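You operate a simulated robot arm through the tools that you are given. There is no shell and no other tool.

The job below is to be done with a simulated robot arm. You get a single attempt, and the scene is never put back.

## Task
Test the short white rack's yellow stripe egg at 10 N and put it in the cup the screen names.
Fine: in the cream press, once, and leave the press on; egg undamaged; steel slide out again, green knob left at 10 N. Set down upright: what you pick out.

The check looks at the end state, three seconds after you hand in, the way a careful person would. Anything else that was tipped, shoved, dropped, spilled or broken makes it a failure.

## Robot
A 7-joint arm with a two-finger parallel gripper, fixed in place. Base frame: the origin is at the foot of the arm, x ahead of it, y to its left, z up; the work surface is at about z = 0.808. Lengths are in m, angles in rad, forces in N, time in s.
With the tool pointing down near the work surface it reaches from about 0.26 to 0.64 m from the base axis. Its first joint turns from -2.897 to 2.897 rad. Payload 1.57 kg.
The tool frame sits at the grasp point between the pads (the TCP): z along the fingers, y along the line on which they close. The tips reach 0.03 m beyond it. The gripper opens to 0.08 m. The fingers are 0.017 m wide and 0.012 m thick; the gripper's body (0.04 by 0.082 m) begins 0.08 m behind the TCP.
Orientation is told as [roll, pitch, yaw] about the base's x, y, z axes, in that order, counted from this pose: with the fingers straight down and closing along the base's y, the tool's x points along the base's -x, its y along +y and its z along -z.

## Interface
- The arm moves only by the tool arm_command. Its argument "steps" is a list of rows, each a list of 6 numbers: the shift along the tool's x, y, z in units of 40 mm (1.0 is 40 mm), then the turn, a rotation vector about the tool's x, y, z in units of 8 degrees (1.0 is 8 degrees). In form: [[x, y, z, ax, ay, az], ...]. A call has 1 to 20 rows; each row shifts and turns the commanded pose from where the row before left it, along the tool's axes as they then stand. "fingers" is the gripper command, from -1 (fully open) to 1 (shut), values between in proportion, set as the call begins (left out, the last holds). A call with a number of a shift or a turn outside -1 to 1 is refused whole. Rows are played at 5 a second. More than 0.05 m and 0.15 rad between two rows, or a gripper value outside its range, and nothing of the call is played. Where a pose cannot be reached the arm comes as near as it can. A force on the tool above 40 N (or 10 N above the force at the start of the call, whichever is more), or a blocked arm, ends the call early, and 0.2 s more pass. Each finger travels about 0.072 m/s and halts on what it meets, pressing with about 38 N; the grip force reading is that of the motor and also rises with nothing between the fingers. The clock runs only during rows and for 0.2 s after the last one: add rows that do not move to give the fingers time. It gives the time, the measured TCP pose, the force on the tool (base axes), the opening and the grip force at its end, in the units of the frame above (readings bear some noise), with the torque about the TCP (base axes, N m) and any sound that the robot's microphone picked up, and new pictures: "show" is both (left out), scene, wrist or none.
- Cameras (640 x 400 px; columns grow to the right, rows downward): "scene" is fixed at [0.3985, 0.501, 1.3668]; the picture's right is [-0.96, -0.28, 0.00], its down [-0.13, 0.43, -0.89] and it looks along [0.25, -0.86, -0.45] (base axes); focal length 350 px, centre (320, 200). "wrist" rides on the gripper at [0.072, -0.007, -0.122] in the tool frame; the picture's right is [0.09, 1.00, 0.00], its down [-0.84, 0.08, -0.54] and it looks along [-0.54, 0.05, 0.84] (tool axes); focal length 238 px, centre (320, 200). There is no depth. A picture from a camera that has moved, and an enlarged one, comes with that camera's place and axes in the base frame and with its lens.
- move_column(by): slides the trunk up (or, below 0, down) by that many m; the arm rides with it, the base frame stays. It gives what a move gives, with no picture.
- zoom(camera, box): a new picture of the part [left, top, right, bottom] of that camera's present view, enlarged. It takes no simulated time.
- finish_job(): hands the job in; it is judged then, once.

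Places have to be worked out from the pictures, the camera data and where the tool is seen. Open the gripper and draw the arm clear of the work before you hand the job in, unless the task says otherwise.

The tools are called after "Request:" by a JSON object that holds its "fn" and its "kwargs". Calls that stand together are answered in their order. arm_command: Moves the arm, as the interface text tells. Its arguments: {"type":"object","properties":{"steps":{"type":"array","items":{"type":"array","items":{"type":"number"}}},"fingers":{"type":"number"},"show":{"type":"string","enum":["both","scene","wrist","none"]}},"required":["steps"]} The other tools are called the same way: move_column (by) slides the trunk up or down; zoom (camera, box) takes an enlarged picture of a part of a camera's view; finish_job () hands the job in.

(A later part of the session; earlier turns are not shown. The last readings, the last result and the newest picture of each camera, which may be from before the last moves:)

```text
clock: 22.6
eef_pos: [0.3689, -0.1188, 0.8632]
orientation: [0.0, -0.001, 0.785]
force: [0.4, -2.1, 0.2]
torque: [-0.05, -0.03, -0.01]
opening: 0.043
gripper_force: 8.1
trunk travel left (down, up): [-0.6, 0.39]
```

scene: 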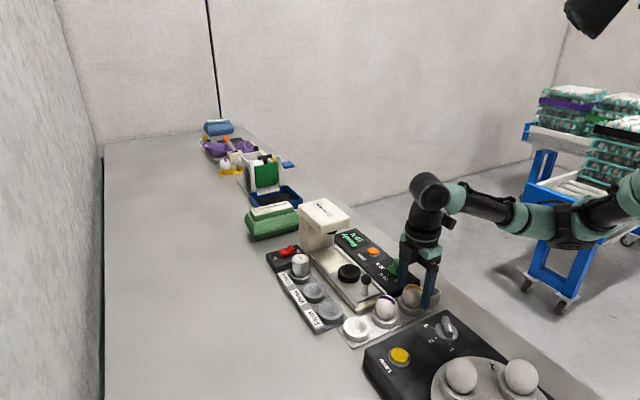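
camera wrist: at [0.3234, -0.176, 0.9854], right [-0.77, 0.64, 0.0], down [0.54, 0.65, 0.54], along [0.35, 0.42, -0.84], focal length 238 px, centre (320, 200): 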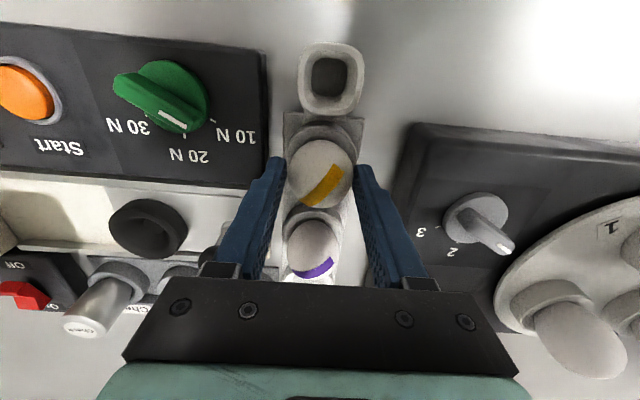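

Contact on both sides with about 8 N. I relax slightly to about 5 N and lift slowly by about 12 mm to see if the egg holds.

Request:
{"fn": "arm_command", "kwargs": {"steps": [[0, 0, 0, 0, 0, 0], [0, 0, -0.1, 0, 0, 0], [0, 0, -0.1, 0, 0, 0], [0, 0, -0.1, 0, 0, 0], [0, 0, 0, 0, 0, 0]], "fingers": -0.06, "show": "wrist"}}

Request:
{"fn": "zoom", "kwargs": {"camera": "wrist", "box": [230, 90, 410, 240]}}

Request:
{"fn": "zoom", "kwargs": {"camera": "scene", "box": [360, 240, 460, 330]}}

```text
clock: 23.8
eef_pos: [0.3684, -0.1174, 0.876]
orientation: [-0.001, 0.0, 0.788]
force: [-0.3, 0.2, -1.2]
torque: [0.03, 0.02, 0.0]
opening: 0.0434
gripper_force: 9.1
trunk travel left (down, up): [-0.6, 0.39]
camera wrist: at [0.3227, -0.1746, 0.9985], right [-0.77, 0.64, 0.0], down [0.54, 0.65, 0.54], along [0.35, 0.42, -0.84], focal length 238 px, centre (320, 200)
```

wrist: 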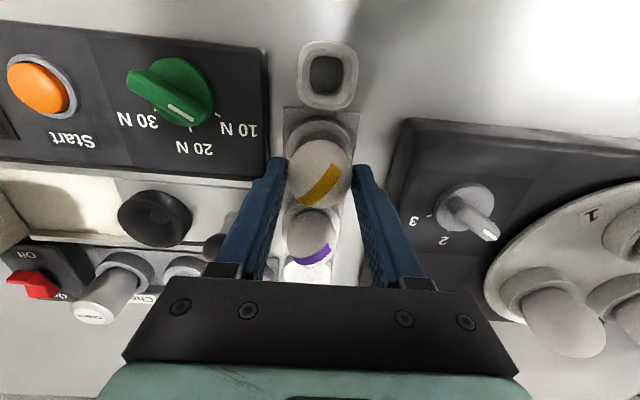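

```text
2.67 times, centred on (320, 165) of wrist
camera zoom: at [0.3227, -0.1746, 0.9985], right [-0.77, 0.64, 0.0], down [0.54, 0.65, 0.54], along [0.35, 0.42, -0.84], focal length 636 px, centre (320, 293)
```

zoom: 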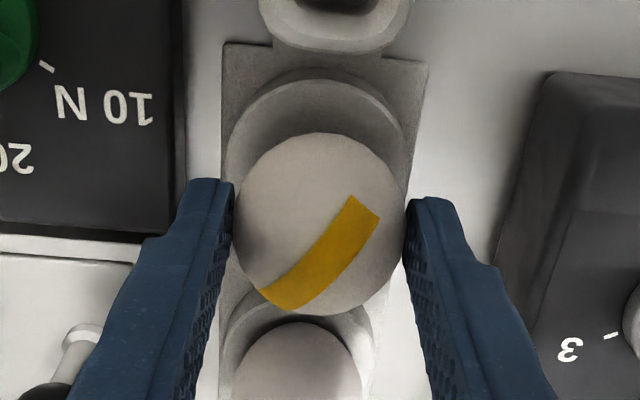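

```text
4.44 times, centred on (410, 285) of scene
camera zoom: at [0.3985, 0.501, 1.3668], right [-0.96, -0.28, 0.0], down [-0.13, 0.43, -0.89], along [0.25, -0.86, -0.45], focal length 1557 px, centre (-80, -178)
```

zoom: 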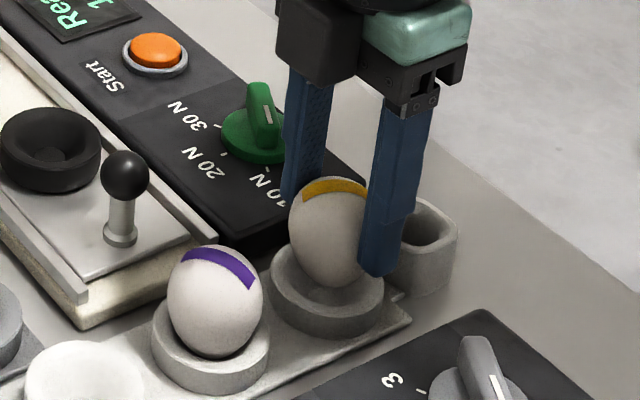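

The egg came up upright and steady at about 9 N. I lift it to about z 0.96 and turn the tool to yaw −45° so the fingers will close across the slide.

Request:
{"fn": "arm_command", "kwargs": {"steps": [[0, 0, -0.3, 0, 0, 0], [0, 0, -0.5, 0, 0, 0], [0, 0, -0.5, 0, 0, 0], [0, 0, -0.5, 0, 0, 0], [0, 0, -0.3, 0, 0, 0], [0, 0, 0, 0, 0, 0.5], [0, 0, 0, 0, 0, 0.75], [0, 0, 0, 0, 0, 0.75], [0, 0, 0, 0, 0, 0.75], [0, 0, 0, 0, 0, 0.75], [0, 0, 0, 0, 0, 0.75], [0, 0, 0, 0, 0, 0.75], [0, 0, 0, 0, 0, 0.75], [0, 0, 0, 0, 0, 0.75], [0, 0, 0, 0, 0, 0.75], [0, 0, 0, 0, 0, 0.75], [0, 0, 0, 0, 0, 0.75], [0, 0, 0, 0, 0, 0.75], [0, 0, 0, 0, 0, 0.75], [0, 0, 0, 0, 0, 0.75], [0, 0, 0, 0, 0, 0.25]], "show": "both"}}

```text
refused: the rows must be a list of 1 to 20 entries
```

I keep the call within 20 rows: the same lift and turn, merged slightly.

Request:
{"fn": "arm_command", "kwargs": {"steps": [[0, 0, -0.4, 0, 0, 0], [0, 0, -0.6, 0, 0, 0], [0, 0, -0.6, 0, 0, 0], [0, 0, -0.5, 0, 0, 0], [0, 0, 0, 0, 0, 0.5], [0, 0, 0, 0, 0, 0.75], [0, 0, 0, 0, 0, 0.75], [0, 0, 0, 0, 0, 0.75], [0, 0, 0, 0, 0, 0.75], [0, 0, 0, 0, 0, 0.75], [0, 0, 0, 0, 0, 0.75], [0, 0, 0, 0, 0, 0.75], [0, 0, 0, 0, 0, 0.75], [0, 0, 0, 0, 0, 0.75], [0, 0, 0, 0, 0, 0.75], [0, 0, 0, 0, 0, 0.75], [0, 0, 0, 0, 0, 0.75], [0, 0, 0, 0, 0, 0.75], [0, 0, 0, 0, 0, 0.75], [0, 0, 0, 0, 0, 0.25]], "show": "both"}}

```text
clock: 28.0
eef_pos: [0.3687, -0.118, 0.9597]
orientation: [0.001, 0.001, -0.787]
force: [-0.4, 0.7, -0.1]
torque: [0.0, 0.02, 0.04]
opening: 0.0433
gripper_force: 8.8
trunk travel left (down, up): [-0.6, 0.39]
camera wrist: at [0.313, -0.0725, 1.0828], right [0.64, 0.77, 0.0], down [0.65, -0.54, 0.54], along [0.42, -0.35, -0.84], focal length 238 px, centre (320, 200)
```

scene: 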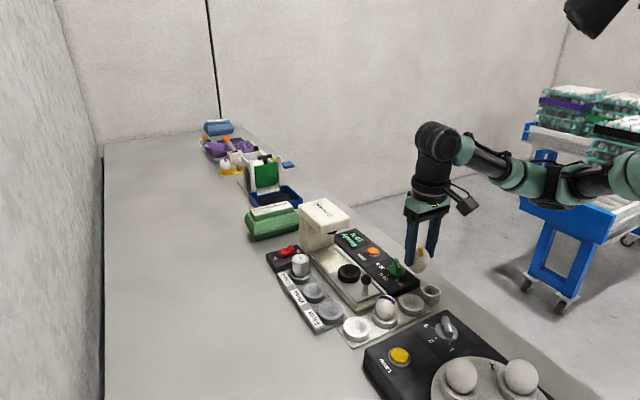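
wrist: 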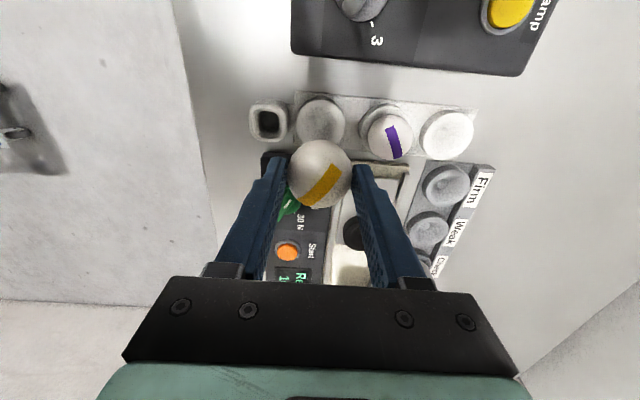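

The egg is held steady at yaw −45°. The black cup centre works out to about (0.5195, −0.170) with its rim at z ≈ 0.829, so I translate there at the same height.

Request:
{"fn": "arm_command", "kwargs": {"steps": [[-0.3, 0.15, 0, 0, 0, 0], [-0.511, 0.25, 0, 0, 0, 0], [-0.511, 0.25, 0, 0, 0, 0], [-0.511, 0.25, 0, 0, 0, 0], [-0.511, 0.25, 0, 0, 0, 0], [-0.511, 0.25, 0, 0, 0, 0], [-0.4, 0.2, 0, 0, 0, 0], [-0.325, 0.152, 0, 0, 0, 0], [0, 0, 0, 0, 0, 0], [0, 0, 0, 0, 0, 0]], "show": "both"}}

Request:
{"fn": "zoom", "kwargs": {"camera": "scene", "box": [290, 190, 420, 310]}}

Request:
{"fn": "zoom", "kwargs": {"camera": "wrist", "box": [220, 90, 420, 260]}}

```text
clock: 30.2
eef_pos: [0.5202, -0.1715, 0.9599]
orientation: [0.0, 0.001, -0.786]
force: [-0.7, -1.3, -1.3]
torque: [-0.01, -0.01, 0.01]
opening: 0.0432
gripper_force: 8.7
trunk travel left (down, up): [-0.6, 0.39]
camera wrist: at [0.4639, -0.126, 1.0828], right [0.64, 0.77, 0.0], down [0.65, -0.54, 0.54], along [0.42, -0.35, -0.84], focal length 238 px, centre (320, 200)
```

scene: 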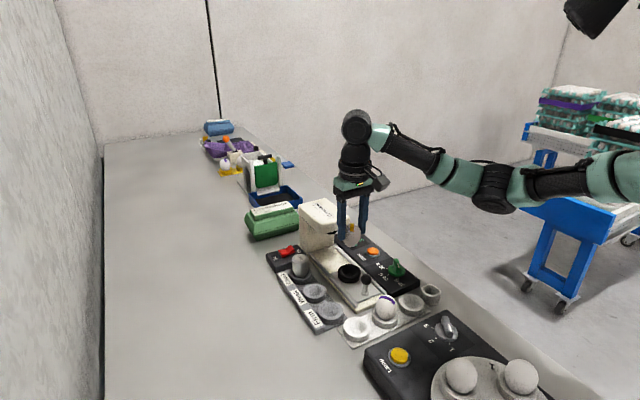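
wrist: 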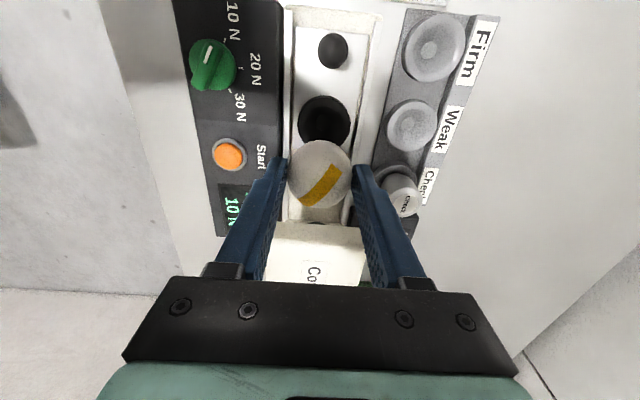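

```text
3.33 times, centred on (355, 250) of scene
camera zoom: at [0.3985, 0.501, 1.3668], right [-0.96, -0.28, 0.0], down [-0.13, 0.43, -0.89], along [0.25, -0.86, -0.45], focal length 1168 px, centre (203, 33)
```

zoom: 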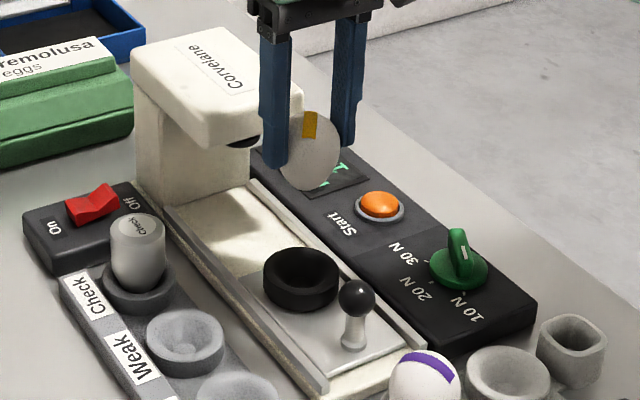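

```text
2.35 times, centred on (320, 175) of wrist
camera zoom: at [0.4639, -0.126, 1.0828], right [0.64, 0.77, 0.0], down [0.65, -0.54, 0.54], along [0.42, -0.35, -0.84], focal length 561 px, centre (320, 259)
```

zoom: 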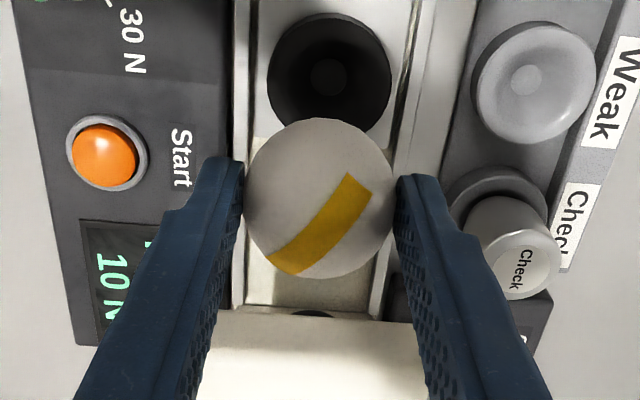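

The cup appears about 3 mm toward tool +y and about 4 mm toward tool +x from the held egg. I apply that and descend to TCP z ≈ 0.90, then look again.

Request:
{"fn": "arm_command", "kwargs": {"steps": [[0.1, 0.07, 0, 0, 0, 0], [0, 0, 0.4, 0, 0, 0], [0, 0, 0.5, 0, 0, 0], [0, 0, 0.4, 0, 0, 0], [0, 0, 0.2, 0, 0, 0], [0, 0, 0, 0, 0, 0], [0, 0, 0, 0, 0, 0]], "show": "both"}}

Request:
{"fn": "zoom", "kwargs": {"camera": "scene", "box": [290, 210, 400, 310]}}

Request:
{"fn": "zoom", "kwargs": {"camera": "wrist", "box": [220, 70, 420, 240]}}

```text
clock: 31.8
eef_pos: [0.518, -0.1659, 0.9002]
orientation: [0.001, 0.0, -0.785]
force: [0.0, 0.3, -1.0]
torque: [-0.02, 0.02, -0.03]
opening: 0.0433
gripper_force: 9.3
trunk travel left (down, up): [-0.6, 0.39]
camera wrist: at [0.4621, -0.1202, 1.0222], right [0.64, 0.77, 0.0], down [0.65, -0.54, 0.54], along [0.42, -0.35, -0.84], focal length 238 px, centre (320, 200)
```

scene: 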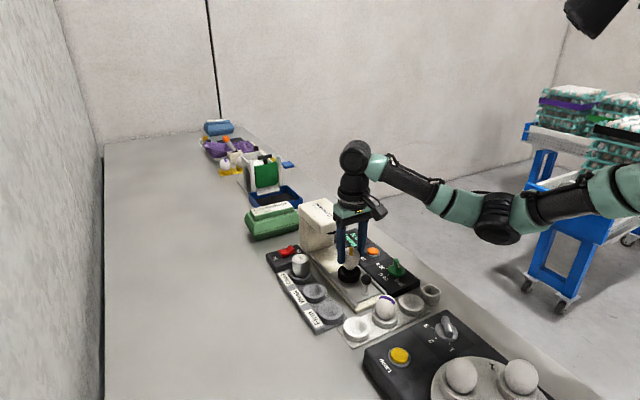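
wrist: 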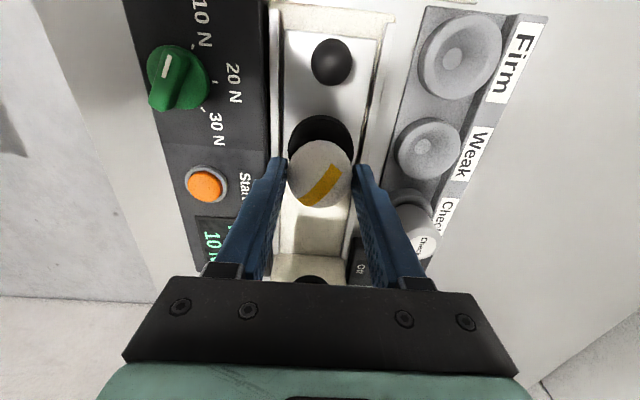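

```text
4.00 times, centred on (345, 260) of scene
camera zoom: at [0.3985, 0.501, 1.3668], right [-0.96, -0.28, 0.0], down [-0.13, 0.43, -0.89], along [0.25, -0.86, -0.45], focal length 1402 px, centre (220, -40)
```

zoom: 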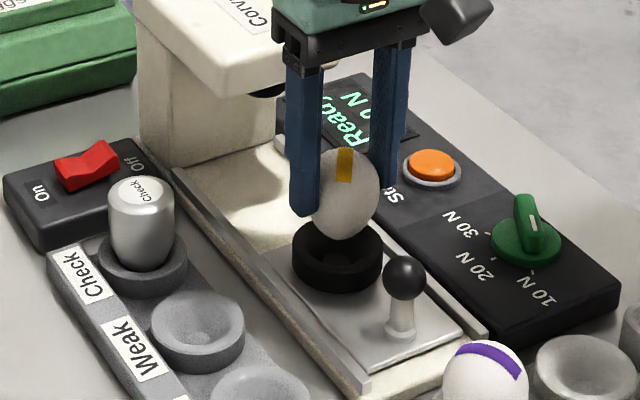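

```text
2.35 times, centred on (320, 155) of wrist
camera zoom: at [0.4621, -0.1202, 1.0222], right [0.64, 0.77, 0.0], down [0.65, -0.54, 0.54], along [0.42, -0.35, -0.84], focal length 561 px, centre (320, 306)
```

zoom: 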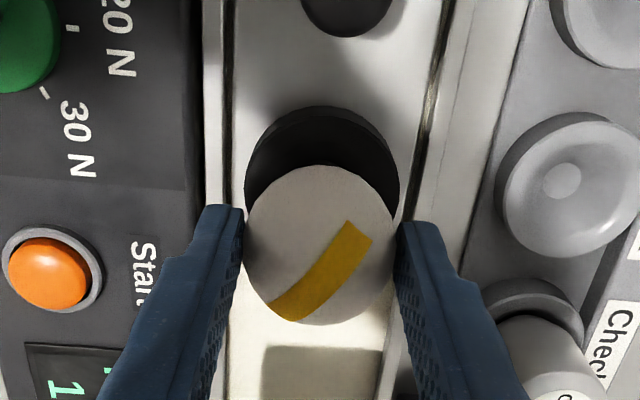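

Egg and cup line up within about 1–2 mm in both views. I lower toward the seat with a tiny correction, then continue in small steps watching the vertical force.

Request:
{"fn": "arm_command", "kwargs": {"steps": [[-0.018, 0.018, 0.2, 0, 0, 0], [0, 0, 0.2, 0, 0, 0], [0, 0, 0.15, 0, 0, 0], [0, 0, 0, 0, 0, 0], [0, 0, 0, 0, 0, 0]], "show": "both"}}

Request:
{"fn": "zoom", "kwargs": {"camera": "scene", "box": [290, 210, 400, 310]}}

Request:
{"fn": "zoom", "kwargs": {"camera": "wrist", "box": [220, 70, 420, 240]}}

```text
clock: 33.0
eef_pos: [0.5188, -0.1647, 0.8793]
orientation: [0.0, -0.001, -0.786]
force: [1.0, -1.9, 2.8]
torque: [-0.12, -0.09, -0.03]
opening: 0.0433
gripper_force: 9.3
trunk travel left (down, up): [-0.6, 0.39]
camera wrist: at [0.4632, -0.1196, 1.001], right [0.64, 0.77, 0.0], down [0.65, -0.54, 0.54], along [0.42, -0.35, -0.84], focal length 238 px, centre (320, 200)
```

scene: 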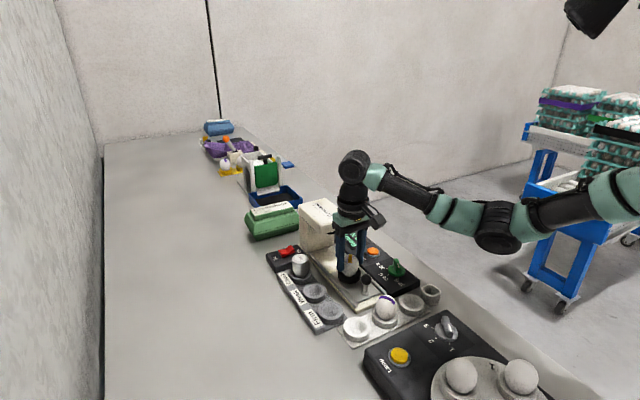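
wrist: 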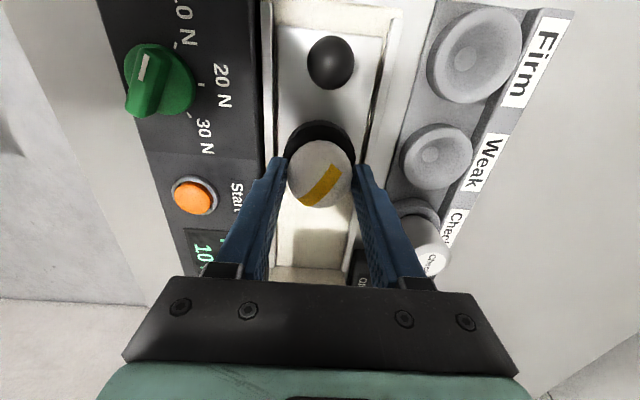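

```text
4.00 times, centred on (345, 260) of scene
camera zoom: at [0.3985, 0.501, 1.3668], right [-0.96, -0.28, 0.0], down [-0.13, 0.43, -0.89], along [0.25, -0.86, -0.45], focal length 1402 px, centre (220, -40)
```

zoom: 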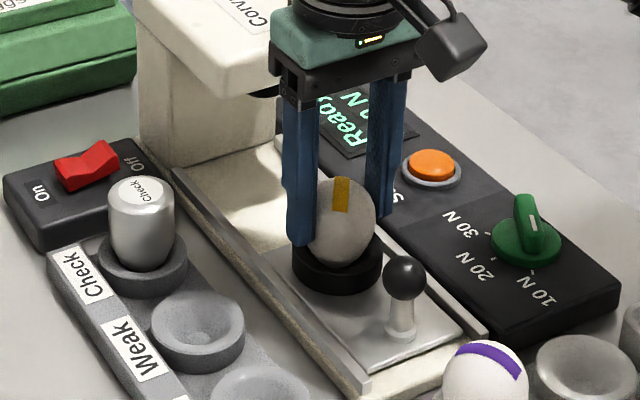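

```text
2.35 times, centred on (320, 155) of wrist
camera zoom: at [0.4632, -0.1196, 1.001], right [0.64, 0.77, 0.0], down [0.65, -0.54, 0.54], along [0.42, -0.35, -0.84], focal length 561 px, centre (320, 306)
```

zoom: 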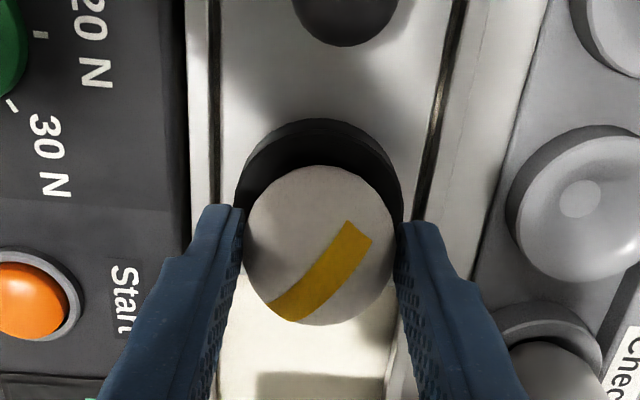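

Light contact (+3 N) came early at z 0.879 with a sideways push, meaning the egg touches the bowl wall on the knob side; re-reading the rim gives the cup centre ≈ (0.520, −0.168). I raise 3 mm, shift 3 mm toward the press and lower again.

Request:
{"fn": "arm_command", "kwargs": {"steps": [[0, 0, -0.08, 0, 0, 0], [-0.075, 0, 0, 0, 0, 0], [0, 0, 0, 0, 0, 0], [0, 0, 0, 0, 0, 0]], "show": "none"}}

Request:
{"fn": "arm_command", "kwargs": {"steps": [[0, 0, 0.05, 0, 0, 0], [0, 0, 0.05, 0, 0, 0], [0, 0, 0, 0, 0, 0], [0, 0, 0, 0, 0, 0]], "show": "none"}}

```text
clock: 34.0
eef_pos: [0.5204, -0.1658, 0.882]
orientation: [-0.001, 0.0, -0.785]
force: [-0.3, -0.3, -1.1]
torque: [-0.02, -0.02, -0.01]
opening: 0.0433
gripper_force: 8.9
trunk travel left (down, up): [-0.6, 0.39]
```

```text
clock: 35.0
eef_pos: [0.5221, -0.1656, 0.8779]
orientation: [-0.001, -0.003, -0.785]
force: [-0.7, -0.8, 6.5]
torque: [-0.07, -0.02, 0.01]
opening: 0.0432
gripper_force: 8.6
trunk travel left (down, up): [-0.6, 0.39]
```

Contact again at z ≈ 0.878 with almost no sideways force, so the egg is seated centrally. I back off 1 mm and check the picture before releasing.

Request:
{"fn": "arm_command", "kwargs": {"steps": [[0, 0, -0.03, 0, 0, 0], [0, 0, 0, 0, 0, 0], [0, 0, 0, 0, 0, 0]], "show": "both"}}

Request:
{"fn": "zoom", "kwargs": {"camera": "scene", "box": [310, 220, 390, 300]}}

Request:
{"fn": "zoom", "kwargs": {"camera": "wrist", "box": [220, 70, 420, 240]}}

```text
clock: 35.8
eef_pos: [0.5218, -0.1656, 0.8792]
orientation: [0.0, 0.0, -0.787]
force: [-2.1, 0.0, 1.1]
torque: [0.0, 0.11, -0.01]
opening: 0.0431
gripper_force: 9.1
trunk travel left (down, up): [-0.6, 0.39]
camera wrist: at [0.466, -0.1211, 1.0011], right [0.64, 0.77, 0.0], down [0.65, -0.54, 0.54], along [0.42, -0.35, -0.84], focal length 238 px, centre (320, 200)
```

scene: 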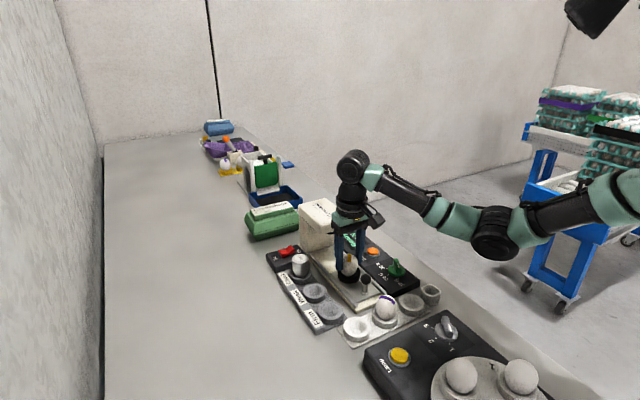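
wrist: 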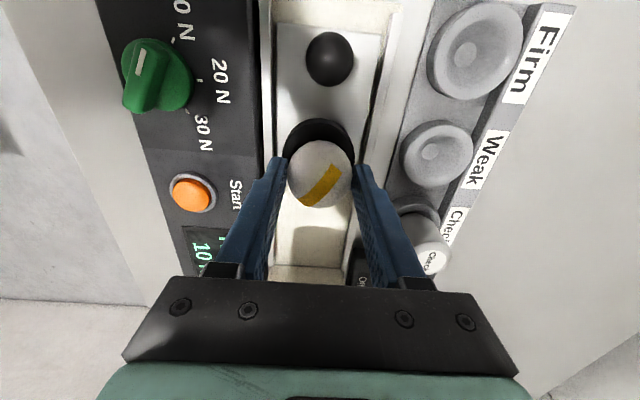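

```text
5.00 times, centred on (350, 260) of scene
camera zoom: at [0.3985, 0.501, 1.3668], right [-0.96, -0.28, 0.0], down [-0.13, 0.43, -0.89], along [0.25, -0.86, -0.45], focal length 1752 px, centre (170, -100)
```

zoom: 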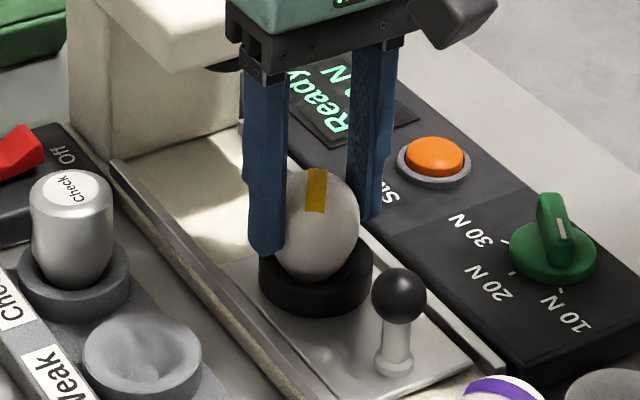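

```text
2.35 times, centred on (320, 155) of wrist
camera zoom: at [0.466, -0.1211, 1.0011], right [0.64, 0.77, 0.0], down [0.65, -0.54, 0.54], along [0.42, -0.35, -0.84], focal length 561 px, centre (320, 306)
```

zoom: 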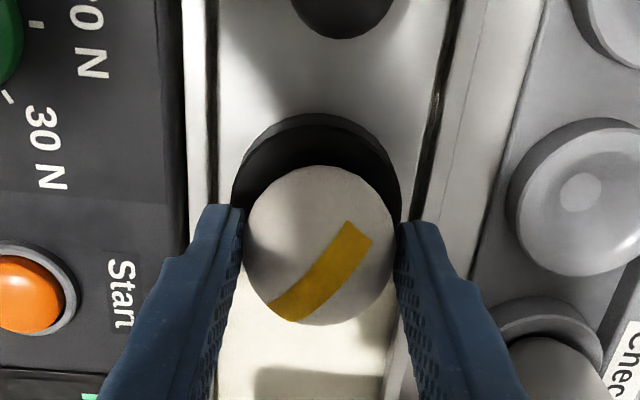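

The egg sits centred in the black cup in both views. I open the fingers just slightly first to let it settle.

Request:
{"fn": "arm_command", "kwargs": {"steps": [[0, 0, 0, 0, 0, 0], [0, 0, 0, 0, 0, 0], [0, 0, 0, 0, 0, 0]], "fingers": -0.15, "show": "wrist"}}

Request:
{"fn": "zoom", "kwargs": {"camera": "scene", "box": [310, 220, 390, 300]}}

Request:
{"fn": "zoom", "kwargs": {"camera": "wrist", "box": [220, 70, 420, 240]}}

```text
clock: 36.6
eef_pos: [0.5215, -0.1663, 0.8782]
orientation: [0.001, 0.0, -0.786]
force: [0.4, 0.1, -0.2]
torque: [-0.01, 0.01, 0.02]
opening: 0.046
gripper_force: 0.1
trunk travel left (down, up): [-0.6, 0.39]
camera wrist: at [0.4663, -0.1212, 1.0012], right [0.64, 0.77, 0.0], down [0.65, -0.54, 0.54], along [0.42, -0.35, -0.84], focal length 238 px, centre (320, 200)
```

wrist: 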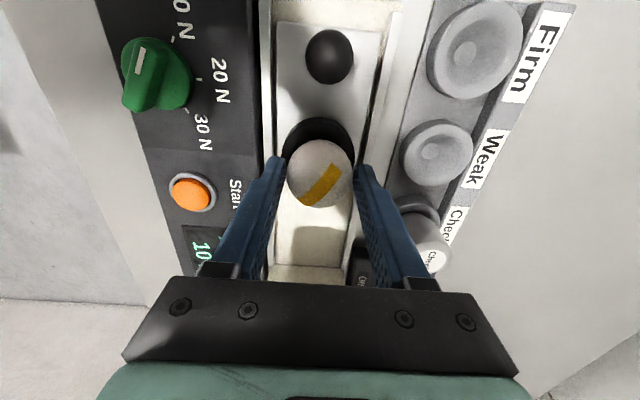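

```text
5.00 times, centred on (350, 260) of scene
camera zoom: at [0.3985, 0.501, 1.3668], right [-0.96, -0.28, 0.0], down [-0.13, 0.43, -0.89], along [0.25, -0.86, -0.45], focal length 1752 px, centre (170, -100)
```

zoom: 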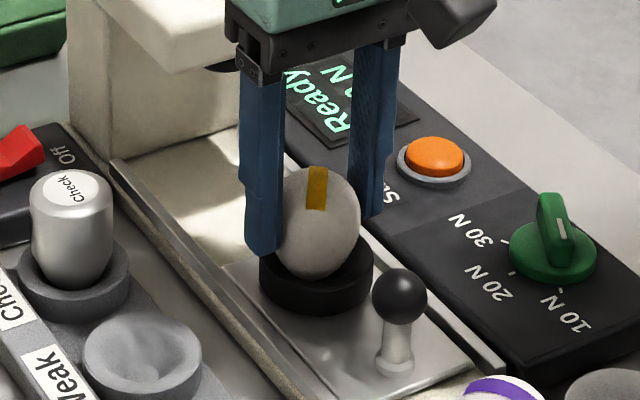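

```text
2.35 times, centred on (320, 155) of wrist
camera zoom: at [0.4663, -0.1212, 1.0012], right [0.64, 0.77, 0.0], down [0.65, -0.54, 0.54], along [0.42, -0.35, -0.84], focal length 561 px, centre (320, 306)
```

zoom: 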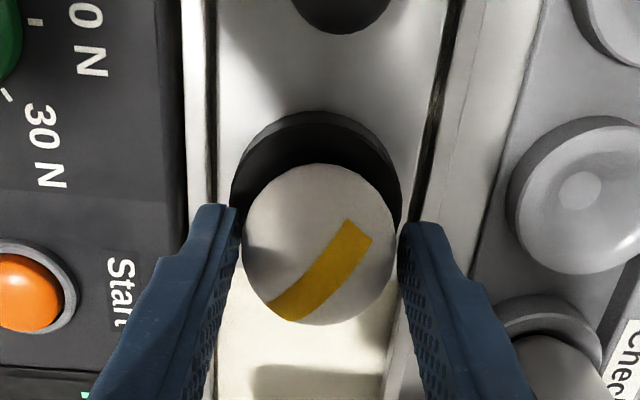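

The egg stands upright on its own in the black cup. I open further and rise straight up clear of it.

Request:
{"fn": "arm_command", "kwargs": {"steps": [[0, 0, 0, 0, 0, 0], [0, 0, 0, 0, 0, 0], [0, 0, -0.3, 0, 0, 0], [0, 0, -0.6, 0, 0, 0], [0, 0, -0.7, 0, 0, 0], [0, 0, -0.6, 0, 0, 0], [0, 0, 0, 0, 0, 0]], "fingers": -0.5, "show": "both"}}

Request:
{"fn": "zoom", "kwargs": {"camera": "scene", "box": [310, 220, 390, 300]}}

Request:
{"fn": "zoom", "kwargs": {"camera": "wrist", "box": [240, 20, 400, 220]}}

```text
clock: 38.2
eef_pos: [0.5218, -0.1658, 0.9669]
orientation: [0.0, 0.0, -0.783]
force: [-0.1, -0.8, -0.3]
torque: [0.02, 0.04, 0.02]
opening: 0.0598
gripper_force: 0.1
trunk travel left (down, up): [-0.6, 0.39]
camera wrist: at [0.4657, -0.1207, 1.089], right [0.64, 0.77, 0.0], down [0.65, -0.54, 0.54], along [0.42, -0.35, -0.84], focal length 238 px, centre (320, 200)
```

scene: 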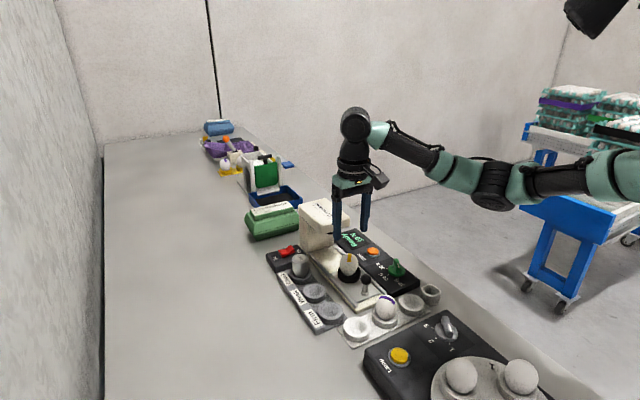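
wrist: 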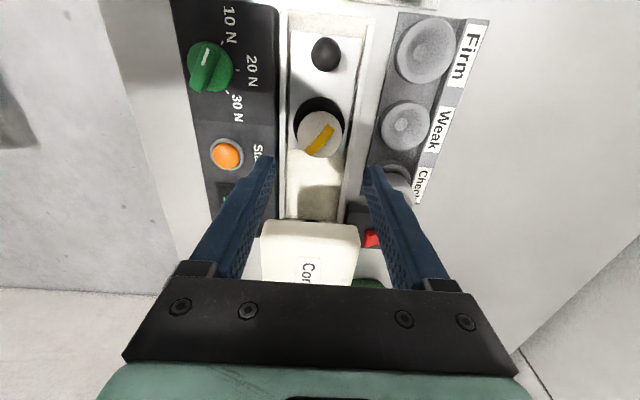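

```text
5.00 times, centred on (350, 260) of scene
camera zoom: at [0.3985, 0.501, 1.3668], right [-0.96, -0.28, 0.0], down [-0.13, 0.43, -0.89], along [0.25, -0.86, -0.45], focal length 1752 px, centre (170, -100)
```

zoom: 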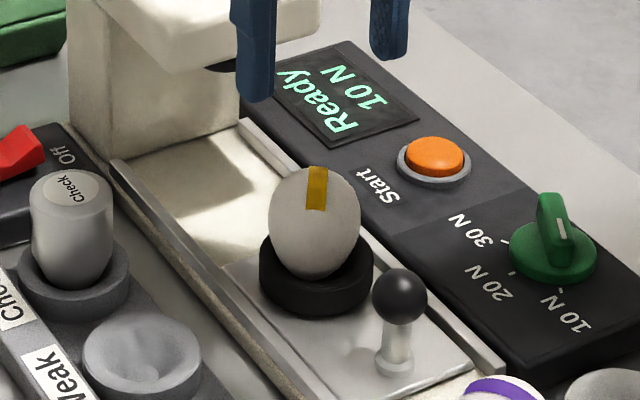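

```text
2.00 times, centred on (320, 120) of wrist
camera zoom: at [0.4657, -0.1207, 1.089], right [0.64, 0.77, 0.0], down [0.65, -0.54, 0.54], along [0.42, -0.35, -0.84], focal length 477 px, centre (320, 360)
```

zoom: 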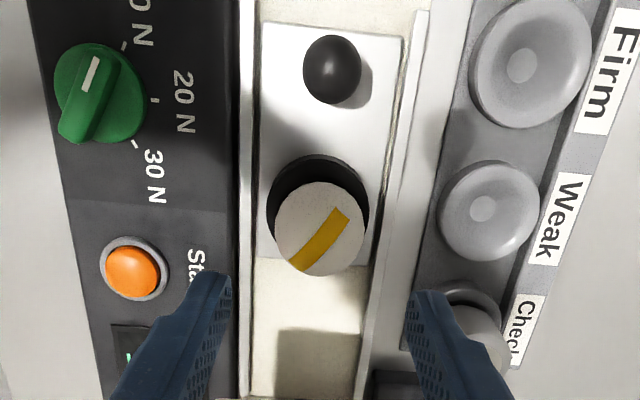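

The egg is upright in the cup and clear of the fingers; the ball handle is at about (0.473, −0.1205), about 25 mm in diameter. I move above it at this height with the fingers at 40 mm.

Request:
{"fn": "arm_command", "kwargs": {"steps": [[0.555, -0.02, 0, 0, 0, 0], [0.555, -0.02, 0, 0, 0, 0], [0.555, -0.02, 0, 0, 0, 0], [0, 0, 0, 0, 0, 0], [0, 0, 0, 0, 0, 0]], "fingers": 0.0, "show": "wrist"}}

Request:
{"fn": "zoom", "kwargs": {"camera": "wrist", "box": [240, 60, 400, 260]}}

```text
clock: 39.4
eef_pos: [0.4721, -0.1207, 0.9666]
orientation: [0.001, 0.001, -0.785]
force: [-0.3, 0.1, -0.3]
torque: [-0.02, 0.01, 0.02]
opening: 0.0398
gripper_force: 0.1
trunk travel left (down, up): [-0.6, 0.39]
camera wrist: at [0.4168, -0.0754, 1.0887], right [0.64, 0.77, 0.0], down [0.65, -0.54, 0.54], along [0.42, -0.35, -0.84], focal length 238 px, centre (320, 200)
```

wrist: 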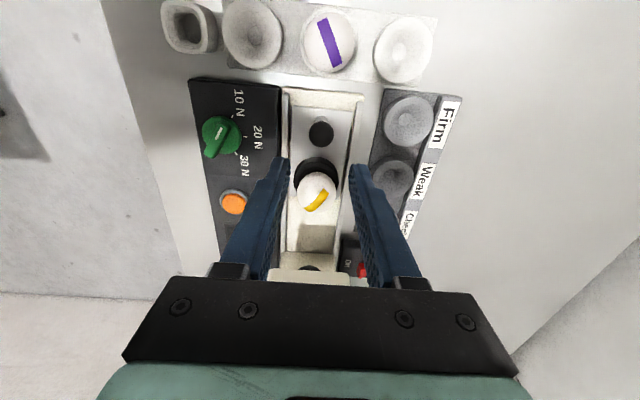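

```text
2.00 times, centred on (320, 160) of wrist
camera zoom: at [0.4168, -0.0754, 1.0887], right [0.64, 0.77, 0.0], down [0.65, -0.54, 0.54], along [0.42, -0.35, -0.84], focal length 477 px, centre (320, 280)
```

zoom: 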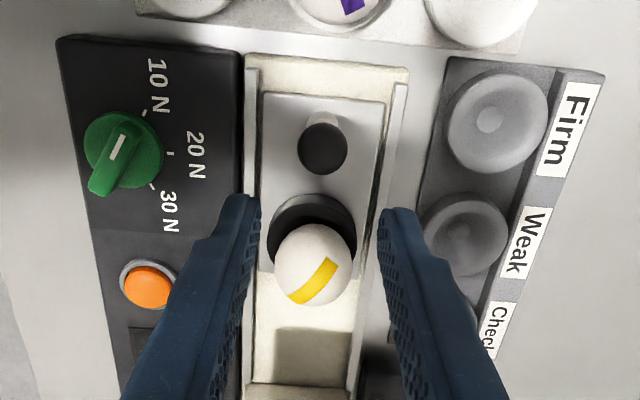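

The ball lies at (0.473, −0.1205), right under the tool. I descend so the tips just span the ball (TCP z ≈ 0.876).

Request:
{"fn": "arm_command", "kwargs": {"steps": [[0, 0.02, 0.5, 0, 0, 0], [0, 0, 0.6, 0, 0, 0], [0, 0, 0.6, 0, 0, 0], [0, 0, 0.45, 0, 0, 0], [0, 0, 0.1, 0, 0, 0], [0, 0, 0, 0, 0, 0], [0, 0, 0, 0, 0, 0]], "show": "both"}}

Request:
{"fn": "zoom", "kwargs": {"camera": "scene", "box": [320, 220, 400, 300]}}

Request:
{"fn": "zoom", "kwargs": {"camera": "wrist", "box": [240, 60, 400, 260]}}

```text
clock: 41.0
eef_pos: [0.4722, -0.1211, 0.8776]
orientation: [0.0, -0.001, -0.785]
force: [0.1, 0.5, 0.2]
torque: [0.0, -0.05, 0.0]
opening: 0.0401
gripper_force: 0.1
trunk travel left (down, up): [-0.6, 0.39]
camera wrist: at [0.4175, -0.0756, 0.9993], right [0.64, 0.77, 0.0], down [0.65, -0.54, 0.54], along [0.42, -0.35, -0.84], focal length 238 px, centre (320, 200)
```

scene: 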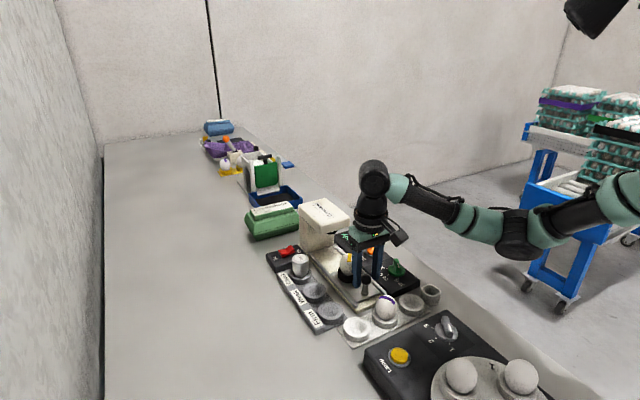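
wrist: 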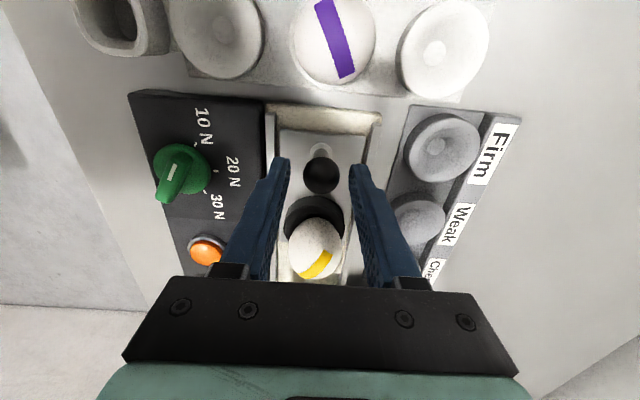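

```text
5.00 times, centred on (360, 260) of scene
camera zoom: at [0.3985, 0.501, 1.3668], right [-0.96, -0.28, 0.0], down [-0.13, 0.43, -0.89], along [0.25, -0.86, -0.45], focal length 1752 px, centre (120, -100)
```

zoom: 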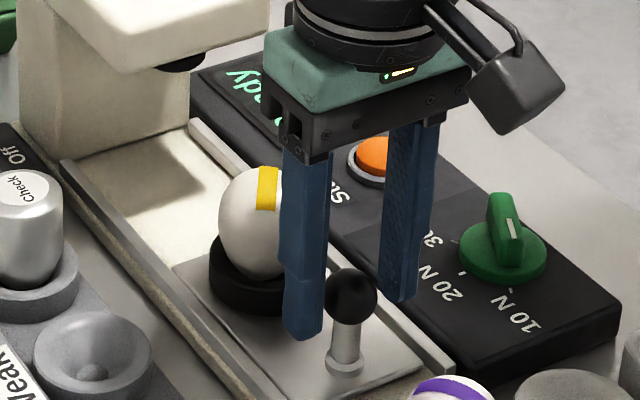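

```text
2.00 times, centred on (320, 160) of wrist
camera zoom: at [0.4175, -0.0756, 0.9993], right [0.64, 0.77, 0.0], down [0.65, -0.54, 0.54], along [0.42, -0.35, -0.84], focal length 477 px, centre (320, 280)
```

zoom: 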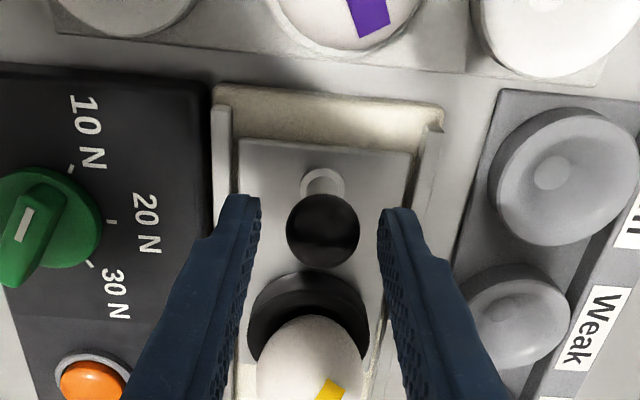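

The ball is between the fingers. I close on it moderately.

Request:
{"fn": "arm_command", "kwargs": {"steps": [[0, 0, 0, 0, 0, 0], [0, 0, 0, 0, 0, 0], [0, 0, 0, 0, 0, 0]], "fingers": 0.42, "show": "none"}}

```text
clock: 41.8
eef_pos: [0.4736, -0.1198, 0.878]
orientation: [0.0, 0.001, -0.782]
force: [2.2, 1.7, -0.7]
torque: [0.0, -0.03, 0.02]
opening: 0.0246
gripper_force: 1.1
trunk travel left (down, up): [-0.6, 0.39]
```

Request:
{"fn": "arm_command", "kwargs": {"steps": [[0, 0.02, 0, 0, 0, 0], [0, 0, 0, 0, 0, 0], [0, 0, 0, 0, 0, 0]], "fingers": 0.48, "show": "wrist"}}

Request:
{"fn": "zoom", "kwargs": {"camera": "wrist", "box": [240, 60, 400, 260]}}

```text
clock: 42.6
eef_pos: [0.4737, -0.121, 0.8769]
orientation: [0.001, 0.0, -0.784]
force: [3.2, 3.6, 1.1]
torque: [0.19, 0.0, -0.02]
opening: 0.0228
gripper_force: 35.6
trunk travel left (down, up): [-0.6, 0.39]
camera wrist: at [0.4177, -0.0747, 0.9993], right [0.64, 0.77, 0.0], down [0.65, -0.54, 0.54], along [0.42, -0.35, -0.84], focal length 238 px, centre (320, 200)
```

wrist: 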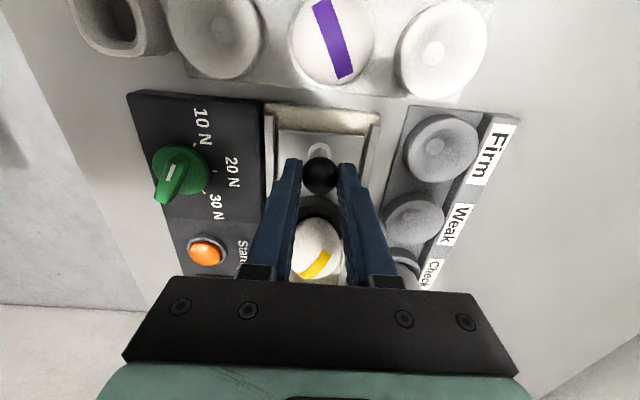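

```text
2.00 times, centred on (320, 160) of wrist
camera zoom: at [0.4177, -0.0747, 0.9993], right [0.64, 0.77, 0.0], down [0.65, -0.54, 0.54], along [0.42, -0.35, -0.84], focal length 477 px, centre (320, 280)
```

zoom: 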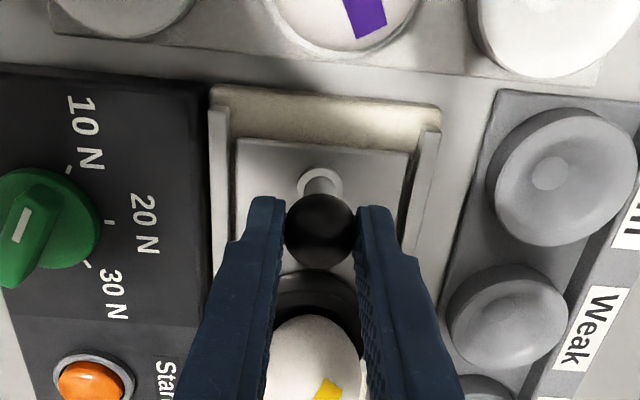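

The ball is firmly held. I push the slide in along tool −x slowly, first about 30 mm, and check forces.

Request:
{"fn": "arm_command", "kwargs": {"steps": [[-0.08, 0, 0, 0, 0, 0], [-0.13, 0, 0, 0, 0, 0], [-0.15, 0, 0, 0, 0, 0], [-0.15, 0, 0, 0, 0, 0], [-0.15, 0, 0, 0, 0, 0], [-0.1, 0, 0, 0, 0, 0], [0, 0, 0, 0, 0, 0]], "fingers": 0.47, "show": "both"}}

Request:
{"fn": "zoom", "kwargs": {"camera": "scene", "box": [300, 200, 400, 300]}}

```text
clock: 44.2
eef_pos: [0.4965, -0.1436, 0.8777]
orientation: [-0.003, 0.001, -0.783]
force: [1.8, 1.4, -8.1]
torque: [0.1, 0.06, 0.02]
opening: 0.0229
gripper_force: 35.2
trunk travel left (down, up): [-0.6, 0.39]
camera wrist: at [0.4405, -0.0973, 0.9994], right [0.64, 0.77, 0.0], down [0.65, -0.54, 0.54], along [0.42, -0.35, -0.84], focal length 238 px, centre (320, 200)
```

scene: 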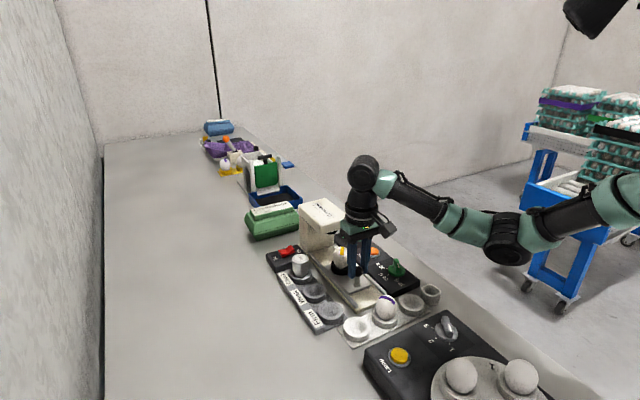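
wrist: 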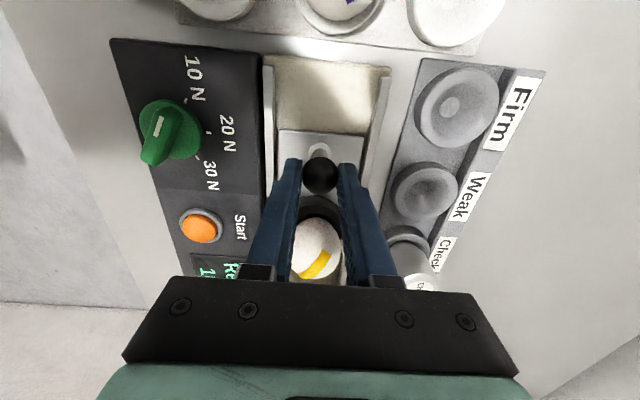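

```text
4.00 times, centred on (350, 250) of scene
camera zoom: at [0.3985, 0.501, 1.3668], right [-0.96, -0.28, 0.0], down [-0.13, 0.43, -0.89], along [0.25, -0.86, -0.45], focal length 1402 px, centre (200, 0)
```

zoom: 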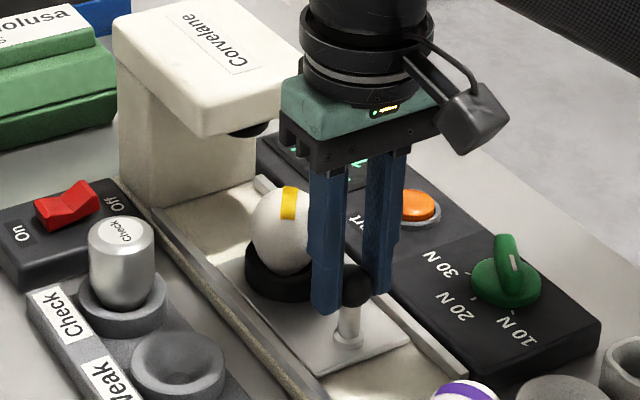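

The slide runs smoothly (about 32 mm in). I continue another 25 mm and look.

Request:
{"fn": "arm_command", "kwargs": {"steps": [[-0.1, 0, 0, 0, 0, 0], [-0.13, 0, 0, 0, 0, 0], [-0.13, 0, 0, 0, 0, 0], [-0.13, 0, 0, 0, 0, 0], [-0.13, 0, 0, 0, 0, 0], [0, 0, 0, 0, 0, 0]], "show": "both"}}

Request:
{"fn": "zoom", "kwargs": {"camera": "scene", "box": [300, 190, 400, 290]}}

```text
clock: 45.6
eef_pos: [0.5116, -0.1593, 0.8769]
orientation: [-0.002, 0.003, -0.787]
force: [0.3, 1.7, -3.2]
torque: [0.7, 0.64, -0.02]
opening: 0.023
gripper_force: 35.6
trunk travel left (down, up): [-0.6, 0.39]
camera wrist: at [0.4574, -0.1142, 0.9994], right [0.64, 0.77, 0.0], down [0.65, -0.54, 0.54], along [0.42, -0.35, -0.84], focal length 238 px, centre (320, 200)
```

scene: 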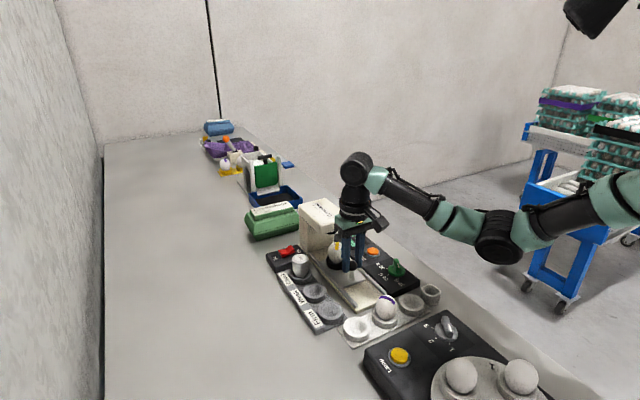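
wrist: 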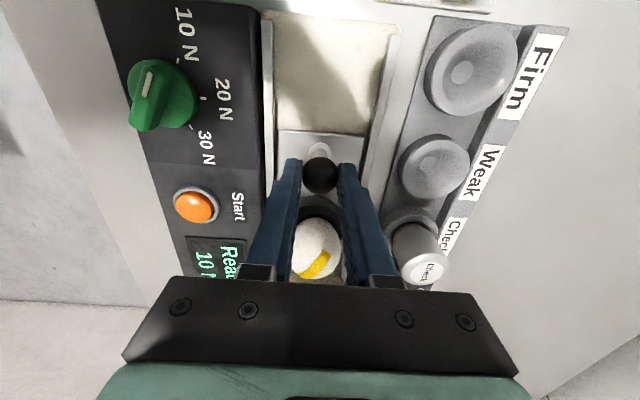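

```text
4.00 times, centred on (350, 240) of scene
camera zoom: at [0.3985, 0.501, 1.3668], right [-0.96, -0.28, 0.0], down [-0.13, 0.43, -0.89], along [0.25, -0.86, -0.45], focal length 1402 px, centre (200, 40)
```

zoom: 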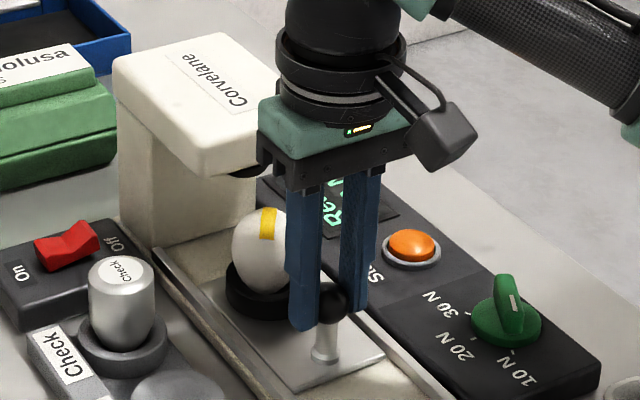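

Travel is about 54 mm so far; the torque reading jumped a little with no net force. I wait a moment and re-read before pushing further.

Request:
{"fn": "arm_command", "kwargs": {"steps": [[0, 0, 0, 0, 0, 0], [0, 0, 0, 0, 0, 0]], "show": "none"}}

Request:
{"fn": "zoom", "kwargs": {"camera": "scene", "box": [310, 190, 380, 260]}}

Request:
{"fn": "zoom", "kwargs": {"camera": "wrist", "box": [240, 110, 400, 290]}}

```text
clock: 46.2
eef_pos: [0.5139, -0.1597, 0.8772]
orientation: [-0.001, 0.001, -0.786]
force: [0.7, 0.2, -1.9]
torque: [0.6, 0.55, 0.01]
opening: 0.0228
gripper_force: 35.0
trunk travel left (down, up): [-0.6, 0.39]
```

```text
5.71 times, centred on (345, 225) of scene
camera zoom: at [0.3985, 0.501, 1.3668], right [-0.96, -0.28, 0.0], down [-0.13, 0.43, -0.89], along [0.25, -0.86, -0.45], focal length 2002 px, centre (177, 57)
```

zoom: 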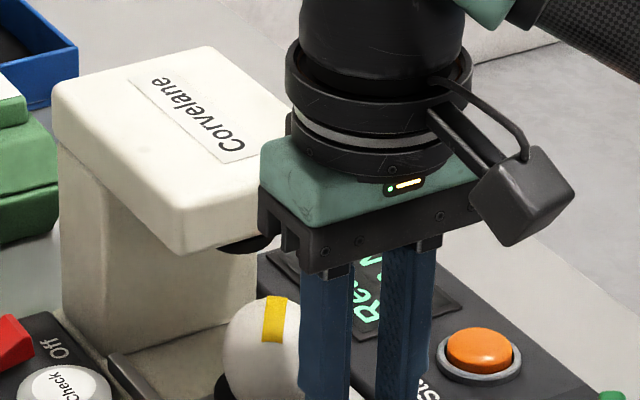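

```text
2.22 times, centred on (320, 200) of wrist
camera zoom: at [0.4573, -0.1141, 0.9993], right [0.64, 0.77, 0.0], down [0.65, -0.54, 0.54], along [0.42, -0.35, -0.84], focal length 530 px, centre (320, 200)
```

zoom: 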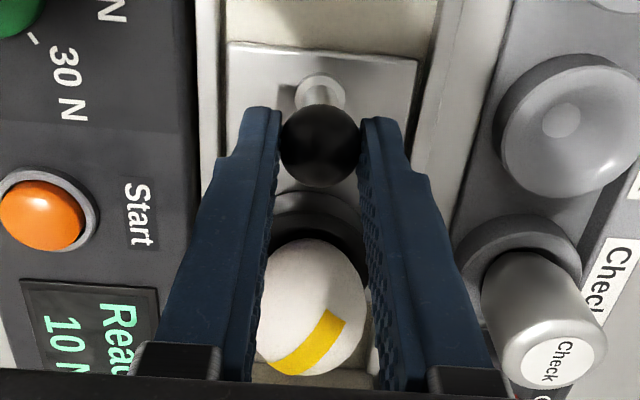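

The torque appears to be just twist friction of the pads on the ball (no net force), and the ram is still about 20 mm ahead of the egg. I continue pushing 12 mm.

Request:
{"fn": "arm_command", "kwargs": {"steps": [[-0.1, 0, 0, 0, 0, 0], [-0.1, 0, 0, 0, 0, 0], [-0.1, 0, 0, 0, 0, 0], [0, 0, 0, 0, 0, 0], [0, 0, 0, 0, 0, 0]], "show": "scene"}}

Request:
{"fn": "zoom", "kwargs": {"camera": "scene", "box": [300, 190, 390, 280]}}

```text
clock: 47.4
eef_pos: [0.5218, -0.1668, 0.8769]
orientation: [0.0, -0.001, -0.786]
force: [-0.2, 0.1, 5.2]
torque: [0.59, 0.63, 0.02]
opening: 0.0227
gripper_force: 35.1
trunk travel left (down, up): [-0.6, 0.39]
```

scene: 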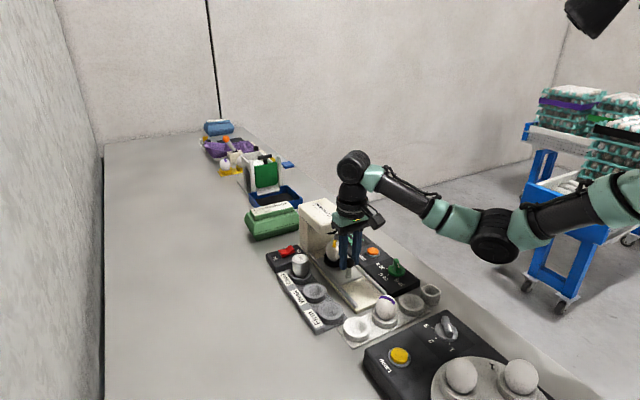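

```text
4.44 times, centred on (345, 235) of scene
camera zoom: at [0.3985, 0.501, 1.3668], right [-0.96, -0.28, 0.0], down [-0.13, 0.43, -0.89], along [0.25, -0.86, -0.45], focal length 1557 px, centre (209, 44)
```

zoom: 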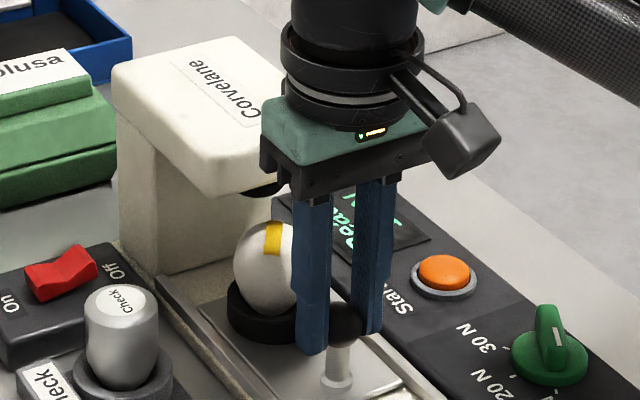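

Total travel is now about 67 mm with no resistance. I continue in 6 mm increments looking for the stop.

Request:
{"fn": "arm_command", "kwargs": {"steps": [[-0.08, 0, 0, 0, 0, 0], [-0.08, 0, 0, 0, 0, 0], [0, 0, 0, 0, 0, 0], [0, 0, 0, 0, 0, 0]], "show": "none"}}

Request:
{"fn": "zoom", "kwargs": {"camera": "scene", "box": [300, 190, 390, 280]}}

```text
clock: 48.4
eef_pos: [0.5256, -0.1723, 0.8766]
orientation: [-0.002, 0.002, -0.785]
force: [-2.2, -2.1, -2.3]
torque: [-0.8, -0.69, 0.0]
opening: 0.0224
gripper_force: 35.4
trunk travel left (down, up): [-0.6, 0.39]
```

```text
4.44 times, centred on (345, 235) of scene
camera zoom: at [0.3985, 0.501, 1.3668], right [-0.96, -0.28, 0.0], down [-0.13, 0.43, -0.89], along [0.25, -0.86, -0.45], focal length 1557 px, centre (209, 44)
```

zoom: 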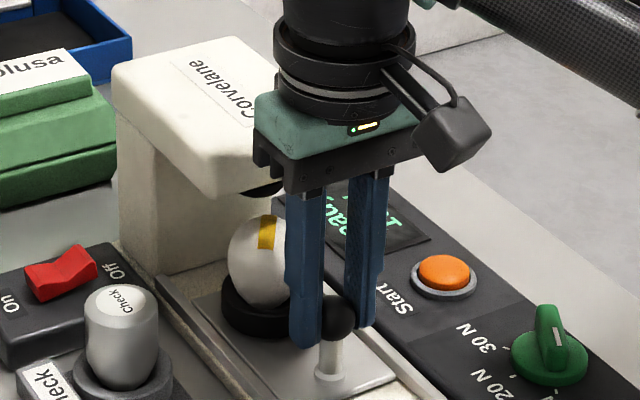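

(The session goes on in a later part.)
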